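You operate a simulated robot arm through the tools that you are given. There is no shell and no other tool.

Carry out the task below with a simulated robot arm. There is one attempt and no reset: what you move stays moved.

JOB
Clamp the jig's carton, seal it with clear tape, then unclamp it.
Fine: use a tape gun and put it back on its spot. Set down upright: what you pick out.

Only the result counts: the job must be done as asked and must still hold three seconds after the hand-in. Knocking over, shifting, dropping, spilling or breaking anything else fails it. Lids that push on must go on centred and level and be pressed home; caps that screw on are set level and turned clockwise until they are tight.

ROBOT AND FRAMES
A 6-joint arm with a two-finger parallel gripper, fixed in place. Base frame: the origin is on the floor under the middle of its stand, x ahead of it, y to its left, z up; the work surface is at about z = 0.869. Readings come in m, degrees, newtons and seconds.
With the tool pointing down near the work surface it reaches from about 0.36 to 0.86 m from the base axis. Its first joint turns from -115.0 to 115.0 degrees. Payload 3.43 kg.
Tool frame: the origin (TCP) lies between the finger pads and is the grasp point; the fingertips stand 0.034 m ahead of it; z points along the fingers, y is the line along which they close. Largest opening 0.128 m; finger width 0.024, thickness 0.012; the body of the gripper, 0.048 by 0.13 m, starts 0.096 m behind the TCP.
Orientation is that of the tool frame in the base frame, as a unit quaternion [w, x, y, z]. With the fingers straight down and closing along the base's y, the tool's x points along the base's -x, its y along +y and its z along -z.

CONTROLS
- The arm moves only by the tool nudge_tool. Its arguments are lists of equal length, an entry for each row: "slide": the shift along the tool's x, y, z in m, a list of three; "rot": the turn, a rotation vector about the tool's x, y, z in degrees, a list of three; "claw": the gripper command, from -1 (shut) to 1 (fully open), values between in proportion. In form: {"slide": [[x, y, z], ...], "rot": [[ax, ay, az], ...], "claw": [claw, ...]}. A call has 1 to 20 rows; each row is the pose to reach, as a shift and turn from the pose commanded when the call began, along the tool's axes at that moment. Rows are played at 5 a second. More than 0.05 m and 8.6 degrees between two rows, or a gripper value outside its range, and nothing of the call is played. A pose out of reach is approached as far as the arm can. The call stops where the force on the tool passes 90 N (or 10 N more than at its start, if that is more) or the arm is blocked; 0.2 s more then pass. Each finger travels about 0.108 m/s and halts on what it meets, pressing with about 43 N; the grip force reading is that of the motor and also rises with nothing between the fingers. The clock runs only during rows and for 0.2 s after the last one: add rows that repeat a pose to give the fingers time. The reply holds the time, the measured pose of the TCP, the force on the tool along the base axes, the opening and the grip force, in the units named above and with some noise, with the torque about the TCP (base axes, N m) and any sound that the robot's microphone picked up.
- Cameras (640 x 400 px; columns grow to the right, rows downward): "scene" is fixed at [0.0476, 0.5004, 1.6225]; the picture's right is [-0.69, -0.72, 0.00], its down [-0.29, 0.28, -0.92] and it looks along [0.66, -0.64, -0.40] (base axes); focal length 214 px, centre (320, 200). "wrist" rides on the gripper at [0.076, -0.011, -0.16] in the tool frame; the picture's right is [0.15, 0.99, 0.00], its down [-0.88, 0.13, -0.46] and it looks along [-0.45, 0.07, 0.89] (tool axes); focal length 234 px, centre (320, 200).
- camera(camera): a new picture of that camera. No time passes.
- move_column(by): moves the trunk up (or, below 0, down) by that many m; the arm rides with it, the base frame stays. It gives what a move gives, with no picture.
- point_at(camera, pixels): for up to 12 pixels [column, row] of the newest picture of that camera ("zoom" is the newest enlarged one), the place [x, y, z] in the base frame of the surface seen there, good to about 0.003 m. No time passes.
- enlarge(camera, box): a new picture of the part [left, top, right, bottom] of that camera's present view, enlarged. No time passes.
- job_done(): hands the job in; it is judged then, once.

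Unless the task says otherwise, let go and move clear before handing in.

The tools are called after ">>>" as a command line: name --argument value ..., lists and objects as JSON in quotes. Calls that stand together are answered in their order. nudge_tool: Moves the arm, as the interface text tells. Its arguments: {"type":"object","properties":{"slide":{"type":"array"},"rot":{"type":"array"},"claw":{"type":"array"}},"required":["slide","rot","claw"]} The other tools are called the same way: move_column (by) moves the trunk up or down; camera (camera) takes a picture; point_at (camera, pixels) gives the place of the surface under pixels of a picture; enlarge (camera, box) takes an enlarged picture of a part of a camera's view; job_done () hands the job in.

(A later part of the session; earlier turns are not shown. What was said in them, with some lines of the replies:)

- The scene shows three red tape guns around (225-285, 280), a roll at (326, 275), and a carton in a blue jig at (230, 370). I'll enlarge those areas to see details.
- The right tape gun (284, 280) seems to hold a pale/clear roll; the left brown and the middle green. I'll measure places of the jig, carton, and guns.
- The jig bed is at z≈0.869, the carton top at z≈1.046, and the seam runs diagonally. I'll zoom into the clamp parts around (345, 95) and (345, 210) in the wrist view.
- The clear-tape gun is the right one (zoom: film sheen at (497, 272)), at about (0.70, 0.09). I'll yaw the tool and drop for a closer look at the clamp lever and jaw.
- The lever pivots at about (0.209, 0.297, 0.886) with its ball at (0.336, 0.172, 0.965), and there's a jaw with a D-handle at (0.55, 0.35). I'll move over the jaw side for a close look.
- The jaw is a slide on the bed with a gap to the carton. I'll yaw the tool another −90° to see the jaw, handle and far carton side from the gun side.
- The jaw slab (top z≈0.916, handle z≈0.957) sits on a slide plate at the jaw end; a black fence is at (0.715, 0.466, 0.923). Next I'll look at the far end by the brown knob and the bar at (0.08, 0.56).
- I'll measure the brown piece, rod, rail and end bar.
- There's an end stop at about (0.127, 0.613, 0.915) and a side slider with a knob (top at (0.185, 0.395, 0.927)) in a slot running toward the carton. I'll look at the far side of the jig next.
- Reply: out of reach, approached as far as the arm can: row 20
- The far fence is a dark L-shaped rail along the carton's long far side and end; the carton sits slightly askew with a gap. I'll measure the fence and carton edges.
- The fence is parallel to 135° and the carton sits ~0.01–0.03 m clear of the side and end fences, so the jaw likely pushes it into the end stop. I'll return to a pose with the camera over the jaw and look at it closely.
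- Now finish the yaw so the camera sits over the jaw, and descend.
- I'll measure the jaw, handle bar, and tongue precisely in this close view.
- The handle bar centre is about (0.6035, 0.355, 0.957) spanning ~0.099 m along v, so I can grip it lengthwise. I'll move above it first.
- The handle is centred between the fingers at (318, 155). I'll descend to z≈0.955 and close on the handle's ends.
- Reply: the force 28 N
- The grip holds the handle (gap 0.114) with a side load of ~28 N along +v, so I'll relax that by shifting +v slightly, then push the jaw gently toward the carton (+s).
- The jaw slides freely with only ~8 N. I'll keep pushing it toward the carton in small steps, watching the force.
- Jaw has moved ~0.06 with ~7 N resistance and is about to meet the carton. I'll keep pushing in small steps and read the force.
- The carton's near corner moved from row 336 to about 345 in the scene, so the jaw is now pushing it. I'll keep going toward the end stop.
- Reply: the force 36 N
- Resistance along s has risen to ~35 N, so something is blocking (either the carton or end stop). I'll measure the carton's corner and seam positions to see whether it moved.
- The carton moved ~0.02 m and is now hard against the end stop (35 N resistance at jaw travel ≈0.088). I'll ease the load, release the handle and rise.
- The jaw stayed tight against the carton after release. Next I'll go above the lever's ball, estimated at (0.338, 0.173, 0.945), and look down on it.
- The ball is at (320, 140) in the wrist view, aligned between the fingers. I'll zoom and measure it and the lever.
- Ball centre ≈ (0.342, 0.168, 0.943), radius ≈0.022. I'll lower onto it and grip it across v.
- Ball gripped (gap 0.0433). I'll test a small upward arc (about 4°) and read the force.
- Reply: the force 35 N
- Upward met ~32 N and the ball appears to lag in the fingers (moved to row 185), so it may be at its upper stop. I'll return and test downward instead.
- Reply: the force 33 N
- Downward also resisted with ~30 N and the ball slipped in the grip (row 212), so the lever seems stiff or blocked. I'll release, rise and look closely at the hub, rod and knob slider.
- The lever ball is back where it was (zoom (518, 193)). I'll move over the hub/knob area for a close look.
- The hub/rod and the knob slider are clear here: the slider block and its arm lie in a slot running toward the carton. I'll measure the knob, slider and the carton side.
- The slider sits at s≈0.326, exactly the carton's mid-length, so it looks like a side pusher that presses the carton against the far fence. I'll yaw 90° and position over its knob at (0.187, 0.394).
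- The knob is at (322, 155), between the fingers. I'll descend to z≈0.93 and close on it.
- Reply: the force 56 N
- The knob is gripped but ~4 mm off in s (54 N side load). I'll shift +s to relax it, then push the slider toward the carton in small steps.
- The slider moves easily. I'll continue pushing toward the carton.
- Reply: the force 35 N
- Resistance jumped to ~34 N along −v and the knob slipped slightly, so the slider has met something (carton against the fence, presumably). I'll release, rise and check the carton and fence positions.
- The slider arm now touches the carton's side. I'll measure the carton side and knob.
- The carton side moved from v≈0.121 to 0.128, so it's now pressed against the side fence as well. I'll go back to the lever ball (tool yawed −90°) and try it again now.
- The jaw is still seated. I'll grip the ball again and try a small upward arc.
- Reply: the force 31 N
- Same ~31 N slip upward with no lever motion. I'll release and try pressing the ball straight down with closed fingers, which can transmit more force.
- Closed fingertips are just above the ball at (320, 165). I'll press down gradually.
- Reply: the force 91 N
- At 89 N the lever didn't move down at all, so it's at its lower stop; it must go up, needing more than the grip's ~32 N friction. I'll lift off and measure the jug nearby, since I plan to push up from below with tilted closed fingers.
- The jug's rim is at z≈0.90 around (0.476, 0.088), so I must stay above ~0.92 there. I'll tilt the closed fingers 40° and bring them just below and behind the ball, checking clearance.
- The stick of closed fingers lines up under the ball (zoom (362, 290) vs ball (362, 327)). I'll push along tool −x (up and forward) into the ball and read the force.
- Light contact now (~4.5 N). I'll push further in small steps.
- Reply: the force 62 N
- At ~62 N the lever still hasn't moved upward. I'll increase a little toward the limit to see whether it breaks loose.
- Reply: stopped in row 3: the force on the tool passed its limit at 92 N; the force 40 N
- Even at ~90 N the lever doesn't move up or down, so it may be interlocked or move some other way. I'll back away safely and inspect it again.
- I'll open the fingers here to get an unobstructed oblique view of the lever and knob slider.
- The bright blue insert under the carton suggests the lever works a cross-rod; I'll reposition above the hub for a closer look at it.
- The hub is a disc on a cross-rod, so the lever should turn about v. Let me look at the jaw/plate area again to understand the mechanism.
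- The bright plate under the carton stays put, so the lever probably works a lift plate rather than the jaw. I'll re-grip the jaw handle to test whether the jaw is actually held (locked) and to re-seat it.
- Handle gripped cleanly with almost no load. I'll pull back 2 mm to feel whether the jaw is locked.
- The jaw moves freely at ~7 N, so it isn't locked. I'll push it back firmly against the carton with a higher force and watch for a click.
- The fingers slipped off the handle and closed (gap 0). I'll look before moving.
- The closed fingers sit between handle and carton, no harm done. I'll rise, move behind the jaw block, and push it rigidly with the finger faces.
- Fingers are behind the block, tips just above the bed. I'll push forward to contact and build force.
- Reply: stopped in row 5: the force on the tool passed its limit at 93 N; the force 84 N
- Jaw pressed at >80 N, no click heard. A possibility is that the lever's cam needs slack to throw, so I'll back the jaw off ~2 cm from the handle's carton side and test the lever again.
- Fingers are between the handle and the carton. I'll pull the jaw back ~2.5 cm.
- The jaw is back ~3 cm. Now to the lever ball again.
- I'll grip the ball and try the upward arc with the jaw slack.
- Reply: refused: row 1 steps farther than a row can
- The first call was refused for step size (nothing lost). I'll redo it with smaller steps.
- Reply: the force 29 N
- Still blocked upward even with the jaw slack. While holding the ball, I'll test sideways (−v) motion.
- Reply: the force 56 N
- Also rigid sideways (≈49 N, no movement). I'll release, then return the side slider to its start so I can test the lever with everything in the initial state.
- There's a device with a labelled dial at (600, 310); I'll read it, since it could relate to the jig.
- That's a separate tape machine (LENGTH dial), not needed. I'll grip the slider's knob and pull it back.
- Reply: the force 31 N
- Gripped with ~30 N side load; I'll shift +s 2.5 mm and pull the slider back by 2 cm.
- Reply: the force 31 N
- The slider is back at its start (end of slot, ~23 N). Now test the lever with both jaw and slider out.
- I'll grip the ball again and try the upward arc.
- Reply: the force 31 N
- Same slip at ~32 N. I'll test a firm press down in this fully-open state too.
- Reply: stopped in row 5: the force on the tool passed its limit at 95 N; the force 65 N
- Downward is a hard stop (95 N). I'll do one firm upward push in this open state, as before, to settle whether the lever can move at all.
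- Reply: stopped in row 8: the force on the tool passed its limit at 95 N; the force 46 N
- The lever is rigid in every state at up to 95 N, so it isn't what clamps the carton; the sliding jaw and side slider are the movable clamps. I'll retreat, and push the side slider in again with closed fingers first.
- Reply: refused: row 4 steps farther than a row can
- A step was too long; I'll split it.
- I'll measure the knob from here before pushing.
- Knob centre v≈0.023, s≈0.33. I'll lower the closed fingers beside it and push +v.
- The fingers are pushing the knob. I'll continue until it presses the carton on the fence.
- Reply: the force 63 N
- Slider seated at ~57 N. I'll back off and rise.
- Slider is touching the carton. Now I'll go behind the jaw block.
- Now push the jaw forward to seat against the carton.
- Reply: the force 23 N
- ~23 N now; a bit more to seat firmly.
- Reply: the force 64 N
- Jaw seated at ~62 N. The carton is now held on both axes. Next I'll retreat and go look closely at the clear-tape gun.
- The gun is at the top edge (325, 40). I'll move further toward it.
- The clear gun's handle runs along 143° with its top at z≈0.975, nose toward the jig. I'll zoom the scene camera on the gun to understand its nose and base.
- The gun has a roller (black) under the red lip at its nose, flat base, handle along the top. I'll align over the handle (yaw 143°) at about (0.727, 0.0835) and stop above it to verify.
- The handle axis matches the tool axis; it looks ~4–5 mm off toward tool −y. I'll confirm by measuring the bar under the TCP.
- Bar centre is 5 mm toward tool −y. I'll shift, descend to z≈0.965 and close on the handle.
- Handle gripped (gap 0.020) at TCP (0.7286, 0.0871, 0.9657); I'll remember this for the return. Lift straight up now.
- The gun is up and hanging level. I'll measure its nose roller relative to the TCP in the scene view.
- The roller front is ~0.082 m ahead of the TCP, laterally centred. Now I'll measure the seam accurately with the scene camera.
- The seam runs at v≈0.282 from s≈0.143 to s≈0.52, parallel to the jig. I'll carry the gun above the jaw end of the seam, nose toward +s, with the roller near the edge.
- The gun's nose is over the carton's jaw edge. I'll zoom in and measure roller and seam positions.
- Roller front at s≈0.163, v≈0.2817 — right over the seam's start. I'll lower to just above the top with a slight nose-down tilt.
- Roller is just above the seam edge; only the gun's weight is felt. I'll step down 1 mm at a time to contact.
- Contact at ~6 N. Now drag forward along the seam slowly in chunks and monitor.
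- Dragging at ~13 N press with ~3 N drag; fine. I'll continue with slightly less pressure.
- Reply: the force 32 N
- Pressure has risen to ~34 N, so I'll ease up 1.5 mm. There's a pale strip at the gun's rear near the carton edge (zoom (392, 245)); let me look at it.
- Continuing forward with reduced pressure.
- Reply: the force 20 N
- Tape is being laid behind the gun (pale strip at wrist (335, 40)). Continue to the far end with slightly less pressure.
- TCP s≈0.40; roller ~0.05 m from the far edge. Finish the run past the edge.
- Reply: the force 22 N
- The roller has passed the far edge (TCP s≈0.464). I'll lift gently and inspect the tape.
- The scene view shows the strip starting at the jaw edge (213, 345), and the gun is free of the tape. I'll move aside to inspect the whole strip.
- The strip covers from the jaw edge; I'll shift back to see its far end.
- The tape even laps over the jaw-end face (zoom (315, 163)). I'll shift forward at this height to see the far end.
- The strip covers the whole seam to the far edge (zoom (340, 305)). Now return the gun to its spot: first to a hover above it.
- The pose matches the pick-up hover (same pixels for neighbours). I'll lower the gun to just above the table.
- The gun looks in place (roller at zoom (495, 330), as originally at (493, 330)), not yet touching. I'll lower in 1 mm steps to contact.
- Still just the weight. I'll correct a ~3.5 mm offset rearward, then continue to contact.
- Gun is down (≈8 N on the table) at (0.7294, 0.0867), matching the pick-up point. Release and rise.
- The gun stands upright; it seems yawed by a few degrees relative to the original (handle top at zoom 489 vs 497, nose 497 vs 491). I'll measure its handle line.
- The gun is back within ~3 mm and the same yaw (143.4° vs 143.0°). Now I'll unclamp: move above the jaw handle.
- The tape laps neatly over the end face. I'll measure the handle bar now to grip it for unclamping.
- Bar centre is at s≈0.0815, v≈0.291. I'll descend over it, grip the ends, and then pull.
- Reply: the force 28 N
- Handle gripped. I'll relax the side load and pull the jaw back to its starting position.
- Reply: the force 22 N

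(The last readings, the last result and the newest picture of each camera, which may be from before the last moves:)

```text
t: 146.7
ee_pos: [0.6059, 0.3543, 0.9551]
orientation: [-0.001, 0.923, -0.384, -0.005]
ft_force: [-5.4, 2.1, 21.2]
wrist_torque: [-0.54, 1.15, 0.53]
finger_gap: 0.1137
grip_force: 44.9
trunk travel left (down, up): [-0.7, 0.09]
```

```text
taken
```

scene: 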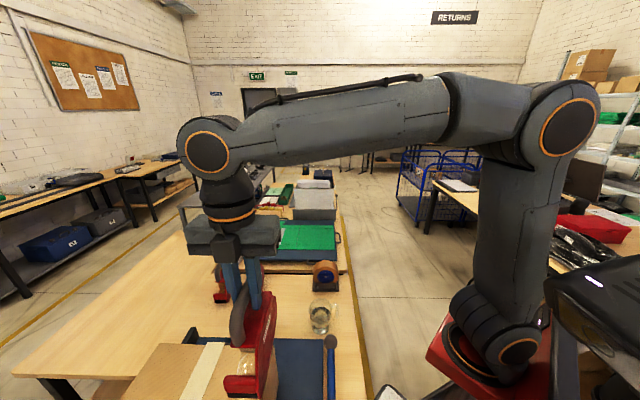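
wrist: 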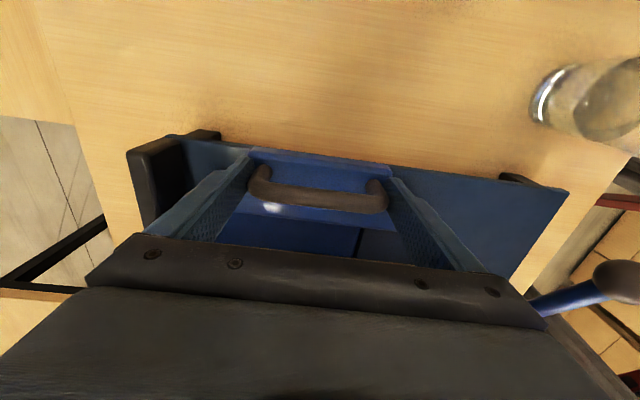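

The jaw is back at its starting place (TCP (0.606, 0.354)). Release and rise.

>>> nudge_tool --slide '[[-0.001, 0, 0], [-0.001, 0, 0], [-0.001, 0, 0], [-0.001, 0, -0.04], [-0.001, 0, -0.085], [-0.001, 0, -0.13], [-0.001, 0, -0.17]]' --rot '[[0, 0, 0], [0, 0, 0], [0, 0, 0], [0, 0, 0], [0, 0, 0], [0, 0, 0], [0, 0, 0]]' --claw '[0.9, 1, 1, 1, 1, 1, 1]'

>>> camera --camera "wrist"

>>> enlarge --camera "scene" --box '[110, 280, 340, 400]'

```text
t: 148.2
ee_pos: [0.6083, 0.3587, 1.1262]
orientation: [-0.001, 0.922, -0.386, -0.005]
ft_force: [0.3, -0.2, -1.2]
wrist_torque: [0.0, 0.03, 0.01]
finger_gap: 0.1282
grip_force: 0.0
trunk travel left (down, up): [-0.7, 0.09]
```

```text
taken
```

wrist: 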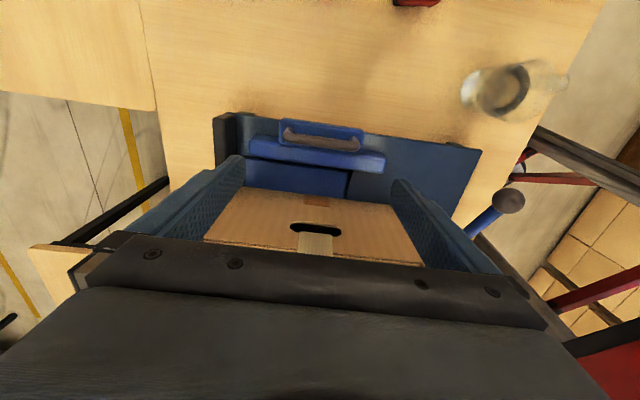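

```text
2.78 times, centred on (225, 340) of scene
```

zoom: 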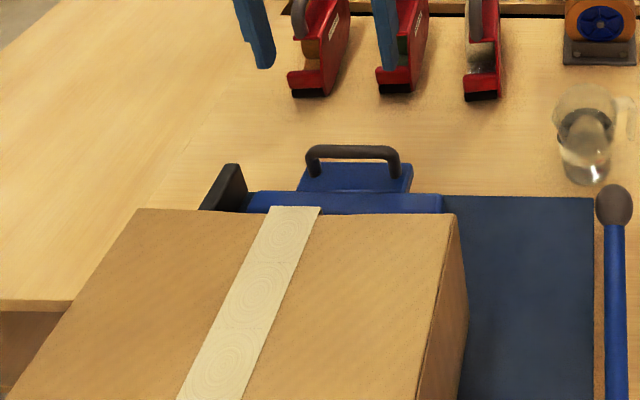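

Jaw retracted with a clear gap. Now I'll go retract the side slider (yaw +90°).

>>> nudge_tool --slide '[[-0.0297, 0.024, -0.01], [-0.0595, 0.0481, -0.02], [-0.0892, 0.0721, -0.02], [-0.1189, 0.0961, -0.02], [-0.1486, 0.1202, -0.02], [-0.1784, 0.1442, -0.02], [-0.2081, 0.1683, -0.02], [-0.2378, 0.1923, -0.02], [-0.2675, 0.2163, -0.02], [-0.2973, 0.2404, -0.01], [-0.327, 0.2644, 0.02]]' --rot '[[0, 0, 8.2], [0, 0, 16.4], [0, 0, 24.6], [0, 0, 32.8], [0, 0, 41], [0, 0, 49.2], [0, 0, 57.4], [0, 0, 65.6], [0, 0, 73.8], [0, 0, 82], [0, 0, 90]]' --claw '[1, 1, 1, 0.5, 0.2, 0.2, 0.2, 0.2, 0, 0, 0]'

>>> camera --camera "wrist"

```text
t: 150.7
ee_pos: [0.1894, 0.4, 1.1058]
orientation: [-0.003, -0.379, 0.925, 0.003]
ft_force: [-0.1, -0.6, -0.4]
wrist_torque: [0.03, -0.01, 0.04]
finger_gap: 0.0638
grip_force: 0.1
trunk travel left (down, up): [-0.7, 0.09]
```

```text
taken
```

wrist: 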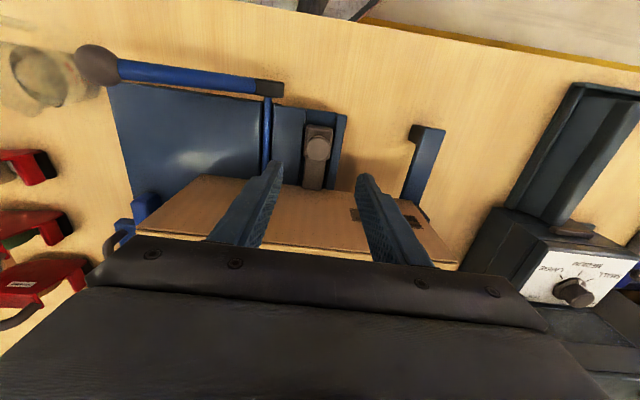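

>>> point_at --camera "wrist" --pixels '[[318, 147], [308, 147], [328, 147], [318, 138], [318, 157], [316, 175], [313, 187]]'

```text
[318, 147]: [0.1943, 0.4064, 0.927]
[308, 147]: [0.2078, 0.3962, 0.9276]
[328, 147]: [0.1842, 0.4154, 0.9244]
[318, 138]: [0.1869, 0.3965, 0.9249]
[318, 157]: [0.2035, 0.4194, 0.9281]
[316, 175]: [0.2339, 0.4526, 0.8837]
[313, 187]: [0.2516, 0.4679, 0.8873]
```

Knob at about (0.196, 0.4065). Descend and grip it.

>>> nudge_tool --slide '[[-0.0098, 0.0025, 0.04], [-0.0098, 0.0025, 0.085], [-0.0098, 0.0025, 0.13], [-0.0098, 0.0025, 0.172], [-0.0098, 0.0025, 0.172], [-0.0098, 0.0025, 0.172], [-0.0098, 0.0025, 0.172]]' --rot '[[0, 0, 0], [0, 0, 0], [0, 0, 0], [0, 0, 0], [0, 0, 0], [0, 0, 0], [0, 0, 0]]' --claw '[0, 0, 0, 0, -0.4, -1, -1]'

```text
t: 152.2
ee_pos: [0.196, 0.408, 0.931]
orientation: [-0.003, -0.379, 0.925, 0.003]
ft_force: [46.2, -41.3, -1.4]
wrist_torque: [-0.11, -1.35, -0.41]
finger_gap: 0.0372
grip_force: 44.6
trunk travel left (down, up): [-0.7, 0.09]
```

Side load −62 N along s: I'm ~4.5 mm too far +s. Shift back and pull the slider out.

>>> nudge_tool --slide '[[0, -0.0025, 0], [0, -0.0045, 0], [0.005, -0.0045, 0], [0.01, -0.0045, 0], [0.015, -0.0045, 0], [0.019, -0.0045, 0]]' --rot '[[0, 0, 0], [0, 0, 0], [0, 0, 0], [0, 0, 0], [0, 0, 0], [0, 0, 0]]' --claw '[-1, -1, -1, -1, -1, -1]'

>>> camera --camera "wrist"

```text
t: 153.7
ee_pos: [0.1847, 0.3951, 0.9359]
orientation: [-0.002, -0.38, 0.925, 0.004]
ft_force: [5.1, 1.9, -29.0]
wrist_torque: [-0.04, 0.06, 0.07]
finger_gap: 0.0372
grip_force: 44.6
trunk travel left (down, up): [-0.7, 0.09]
```

```text
taken
```

wrist: 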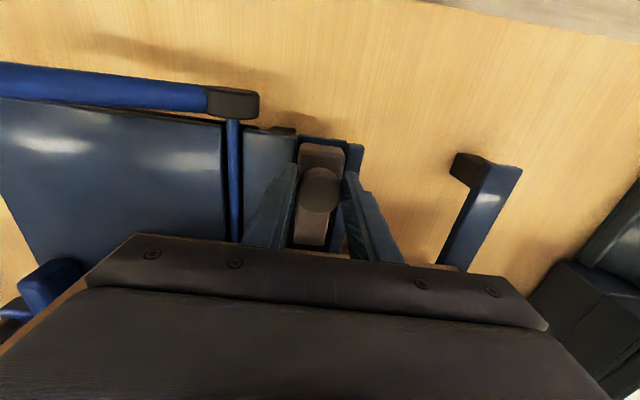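

The slider is back near its start. Release and rise.

>>> nudge_tool --slide '[[0, 0, 0], [0, 0, 0], [0, 0, 0], [0, 0, -0.04], [0, 0, -0.085], [0, 0, -0.13], [0, 0, -0.17]]' --rot '[[0, 0, 0], [0, 0, 0], [0, 0, 0], [0, 0, 0], [0, 0, 0], [0, 0, 0], [0, 0, 0]]' --claw '[-0.2, 0, 0, 0, 0, 0.2, 0.2]'

>>> camera --camera "wrist"

>>> camera --camera "scene"

```text
t: 155.2
ee_pos: [0.186, 0.3931, 1.1052]
orientation: [-0.003, -0.38, 0.925, 0.002]
ft_force: [-0.4, 0.3, -0.6]
wrist_torque: [-0.03, 0.04, 0.03]
finger_gap: 0.0767
grip_force: 0.1
trunk travel left (down, up): [-0.7, 0.09]
```

```text
taken
```

wrist: 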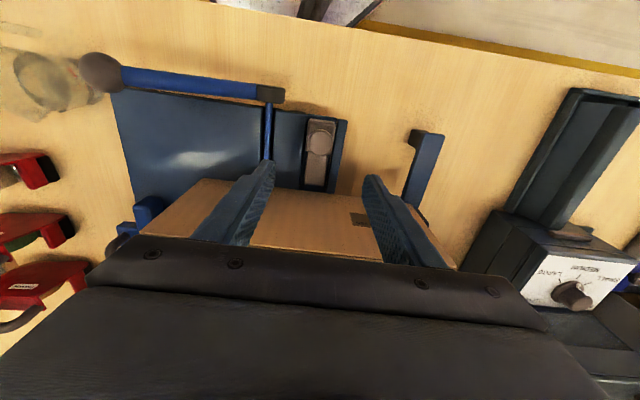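

```text
taken
```

scene: 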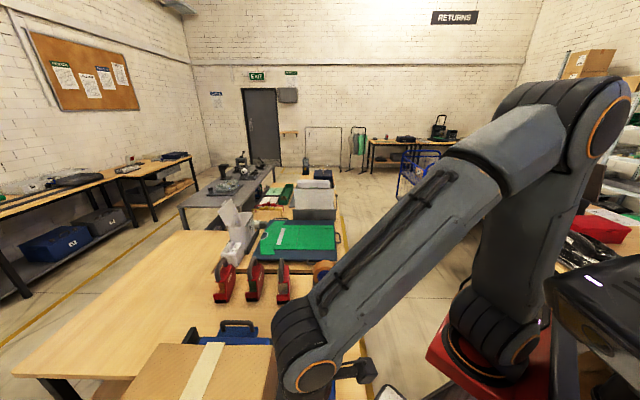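

Tape, jaw and slider look right. Before handing in I'll check that the jug, guns and everything else are undisturbed.

>>> nudge_tool --slide '[[0, 0, -0.04], [0, 0, -0.08], [0, 0, -0.12], [0, 0, -0.16], [0, 0, -0.2]]' --rot '[[0, 0, 0], [0, 0, 0], [0, 0, 0], [0, 0, 0], [0, 0, 0]]' --claw '[0.2, 0.2, 0.2, 0.2, 0.2]'

>>> camera --camera "wrist"

>>> camera --camera "scene"

>>> enlarge --camera "wrist" --box '[0, 0, 320, 240]'

```text
t: 156.4
ee_pos: [0.1842, 0.39, 1.307]
orientation: [-0.001, -0.381, 0.925, 0.003]
ft_force: [0.2, -0.4, -1.3]
wrist_torque: [-0.03, -0.01, 0.0]
finger_gap: 0.0768
grip_force: 0.0
trunk travel left (down, up): [-0.7, 0.09]
```

```text
taken
```

wrist: 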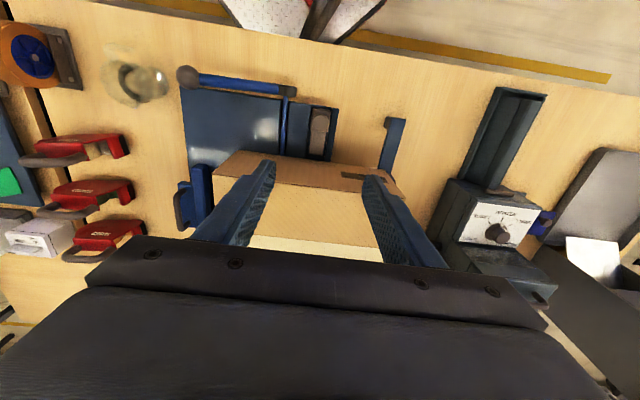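

```text
taken
```

scene: 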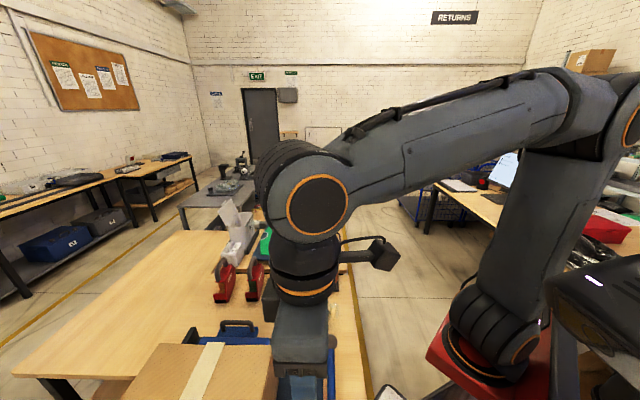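

```text
1.67 times, centred on (160, 120) of wrist
```

zoom: 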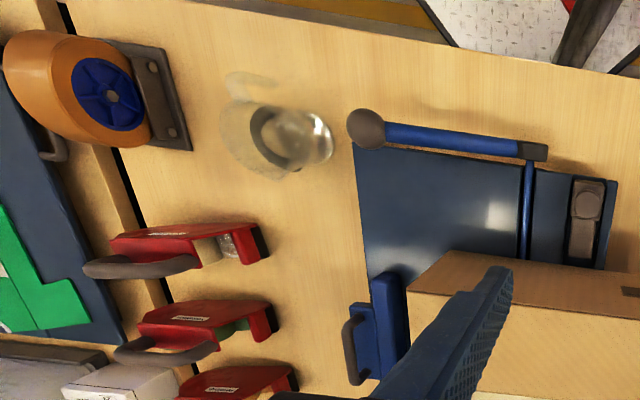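

Jug, guns and fixtures look undisturbed. I'll compare the slider's position with its initial value ((0.187, 0.394) knob, arm end (0.246, 0.449)).

>>> enlarge --camera "wrist" --box '[270, 80, 370, 180]'

```text
4.00 times, centred on (320, 130) of wrist
```

zoom: 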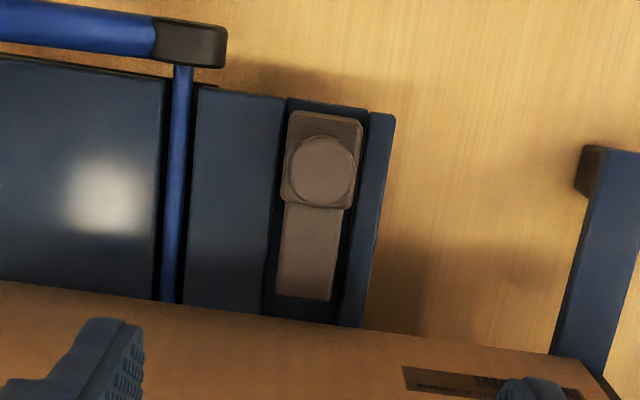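

>>> point_at --camera "zoom" --pixels '[[320, 172], [320, 140], [320, 203], [303, 292], [325, 115], [300, 250], [340, 300], [180, 150], [325, 108], [305, 310]]'

```text
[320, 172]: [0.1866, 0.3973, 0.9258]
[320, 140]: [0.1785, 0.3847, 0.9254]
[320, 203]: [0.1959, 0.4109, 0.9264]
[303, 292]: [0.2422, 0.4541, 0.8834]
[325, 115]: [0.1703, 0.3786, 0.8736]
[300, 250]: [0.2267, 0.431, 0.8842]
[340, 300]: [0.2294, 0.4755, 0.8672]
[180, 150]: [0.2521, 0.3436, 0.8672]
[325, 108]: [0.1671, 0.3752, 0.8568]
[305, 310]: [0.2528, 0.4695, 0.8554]
```

The slider is within 2 mm of its initial place. I'll check the far end face of the carton for the tape's end before handing in.

>>> nudge_tool --slide '[[-0.0239, 0.0201, 0], [-0.0477, 0.0403, 0], [-0.0716, 0.0604, 0], [-0.0955, 0.0805, 0], [-0.1193, 0.1006, 0], [-0.1432, 0.1208, 0], [-0.167, 0.1409, 0], [-0.1909, 0.161, 0], [-0.2148, 0.1811, 0], [-0.2386, 0.2013, 0], [-0.2625, 0.2214, 0]]' --rot '[[0, 0, 8.2], [0, 0, 16.4], [0, 0, 24.6], [0, 0, 32.8], [0, 0, 41], [0, 0, 49.2], [0, 0, 57.4], [0, 0, 65.6], [0, 0, 73.8], [0, 0, 82], [0, 0, 90]]' --claw '[0.2, 0.2, 0.2, 0.2, 0.2, 0.2, 0.2, 0.2, 0.2, 0.2, 0.2]'

>>> camera --camera "wrist"

>>> enlarge --camera "wrist" --box '[200, 40, 440, 220]'

```text
t: 158.8
ee_pos: [0.2152, 0.735, 1.3022]
orientation: [-0.003, 0.386, 0.923, -0.003]
ft_force: [-0.3, 2.3, -1.0]
wrist_torque: [-0.2, 0.02, 0.0]
finger_gap: 0.0769
grip_force: 0.0
trunk travel left (down, up): [-0.7, 0.09]
```

```text
taken
```

wrist: 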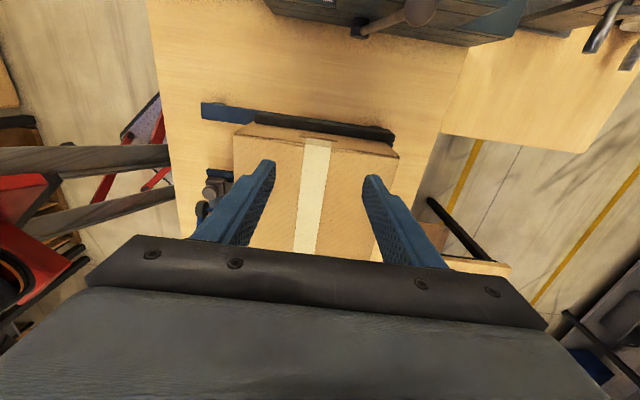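

```text
2.22 times, centred on (320, 130) of wrist
```

zoom: 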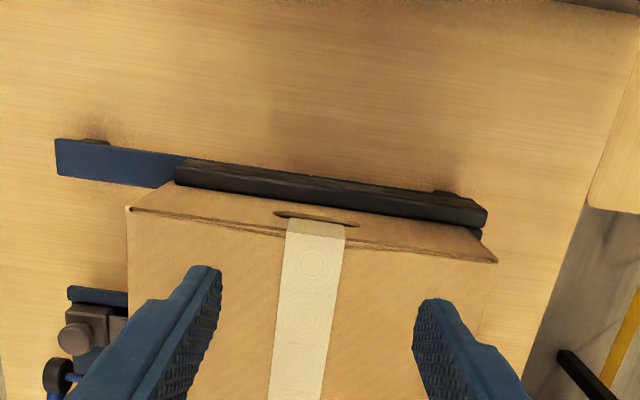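

The tape also laps over the far end face (zoom (315, 230)), so the seam is fully sealed. I'll raise the arm clear and take a final look.

>>> nudge_tool --slide '[[0.0, 0, -0.03], [-0.03, 0, -0.06], [-0.06, 0, -0.09], [-0.09, 0, -0.11], [-0.12, 0, -0.11], [-0.15, 0, -0.11]]' --rot '[[0, 0, 0], [0, 0, 0], [0, 0, 0], [0, 0, 0], [0, 0, 0], [0, 0, 0]]' --claw '[0.2, 0.2, 0.2, 0.2, 0.2, 0.2]'

>>> camera --camera "scene"

>>> enlarge --camera "scene" --box '[120, 250, 380, 400]'

```text
t: 160.2
ee_pos: [0.3207, 0.624, 1.4151]
orientation: [-0.003, 0.385, 0.923, 0.002]
ft_force: [0.4, 0.1, 0.6]
wrist_torque: [-0.07, -0.02, -0.03]
finger_gap: 0.0768
grip_force: 0.0
out of reach, approached as far as the arm can: row 1, 2, 3, 4, 5
trunk travel left (down, up): [-0.7, 0.09]
```

```text
taken
```

scene: 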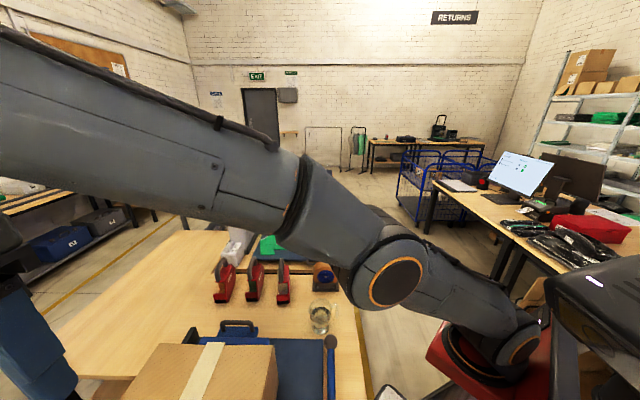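

```text
2.46 times, centred on (250, 325) of scene
```

zoom: 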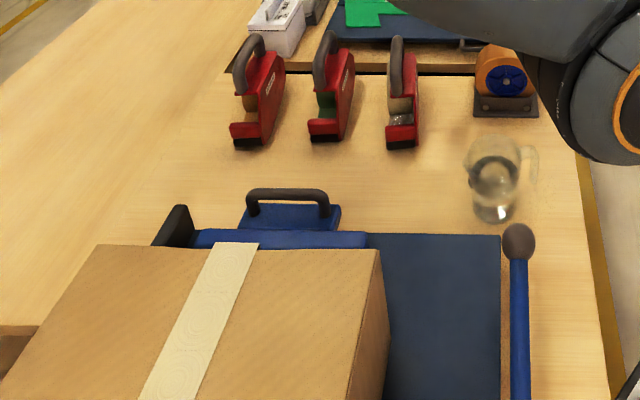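

The carton is sealed along the full seam and lapped over both ends. The jaw and side slider are withdrawn, and the clear-tape gun stands upright on its spot with the jug and other items unmoved. The arm is clear and empty, so I'm handing in.

>>> job_done

```text
The job is handed in.
```

I clamped the carton, sealed it with clear tape and unclamped it, and the job is handed in. One doubt remains: I couldn't move the jig's ball lever, so if it counts as part of the clamp, the clamping may not pass.

- **Clamping:** I pushed the sliding jaw and the side slider in until the carton was tight against both fences. The lever would not move up or down, even at about 90–95 N. I took it not to be part of the clamp.
- **Taping:** I ran the clear-tape gun along the whole seam in one pass. The strip covers the full length and folds down over both end faces.
- **Tape gun:** It is back upright within about 4 mm of where it stood. Its handle measures within half a degree of its original angle, though the scene view suggests it may have turned a few degrees.
- **Unclamping:** The jaw and slider are back within about 5 mm of where they started.
- **Everything else:** The jug, the other guns and the tape machine looked undisturbed in the last pictures. The arm is empty and clear.
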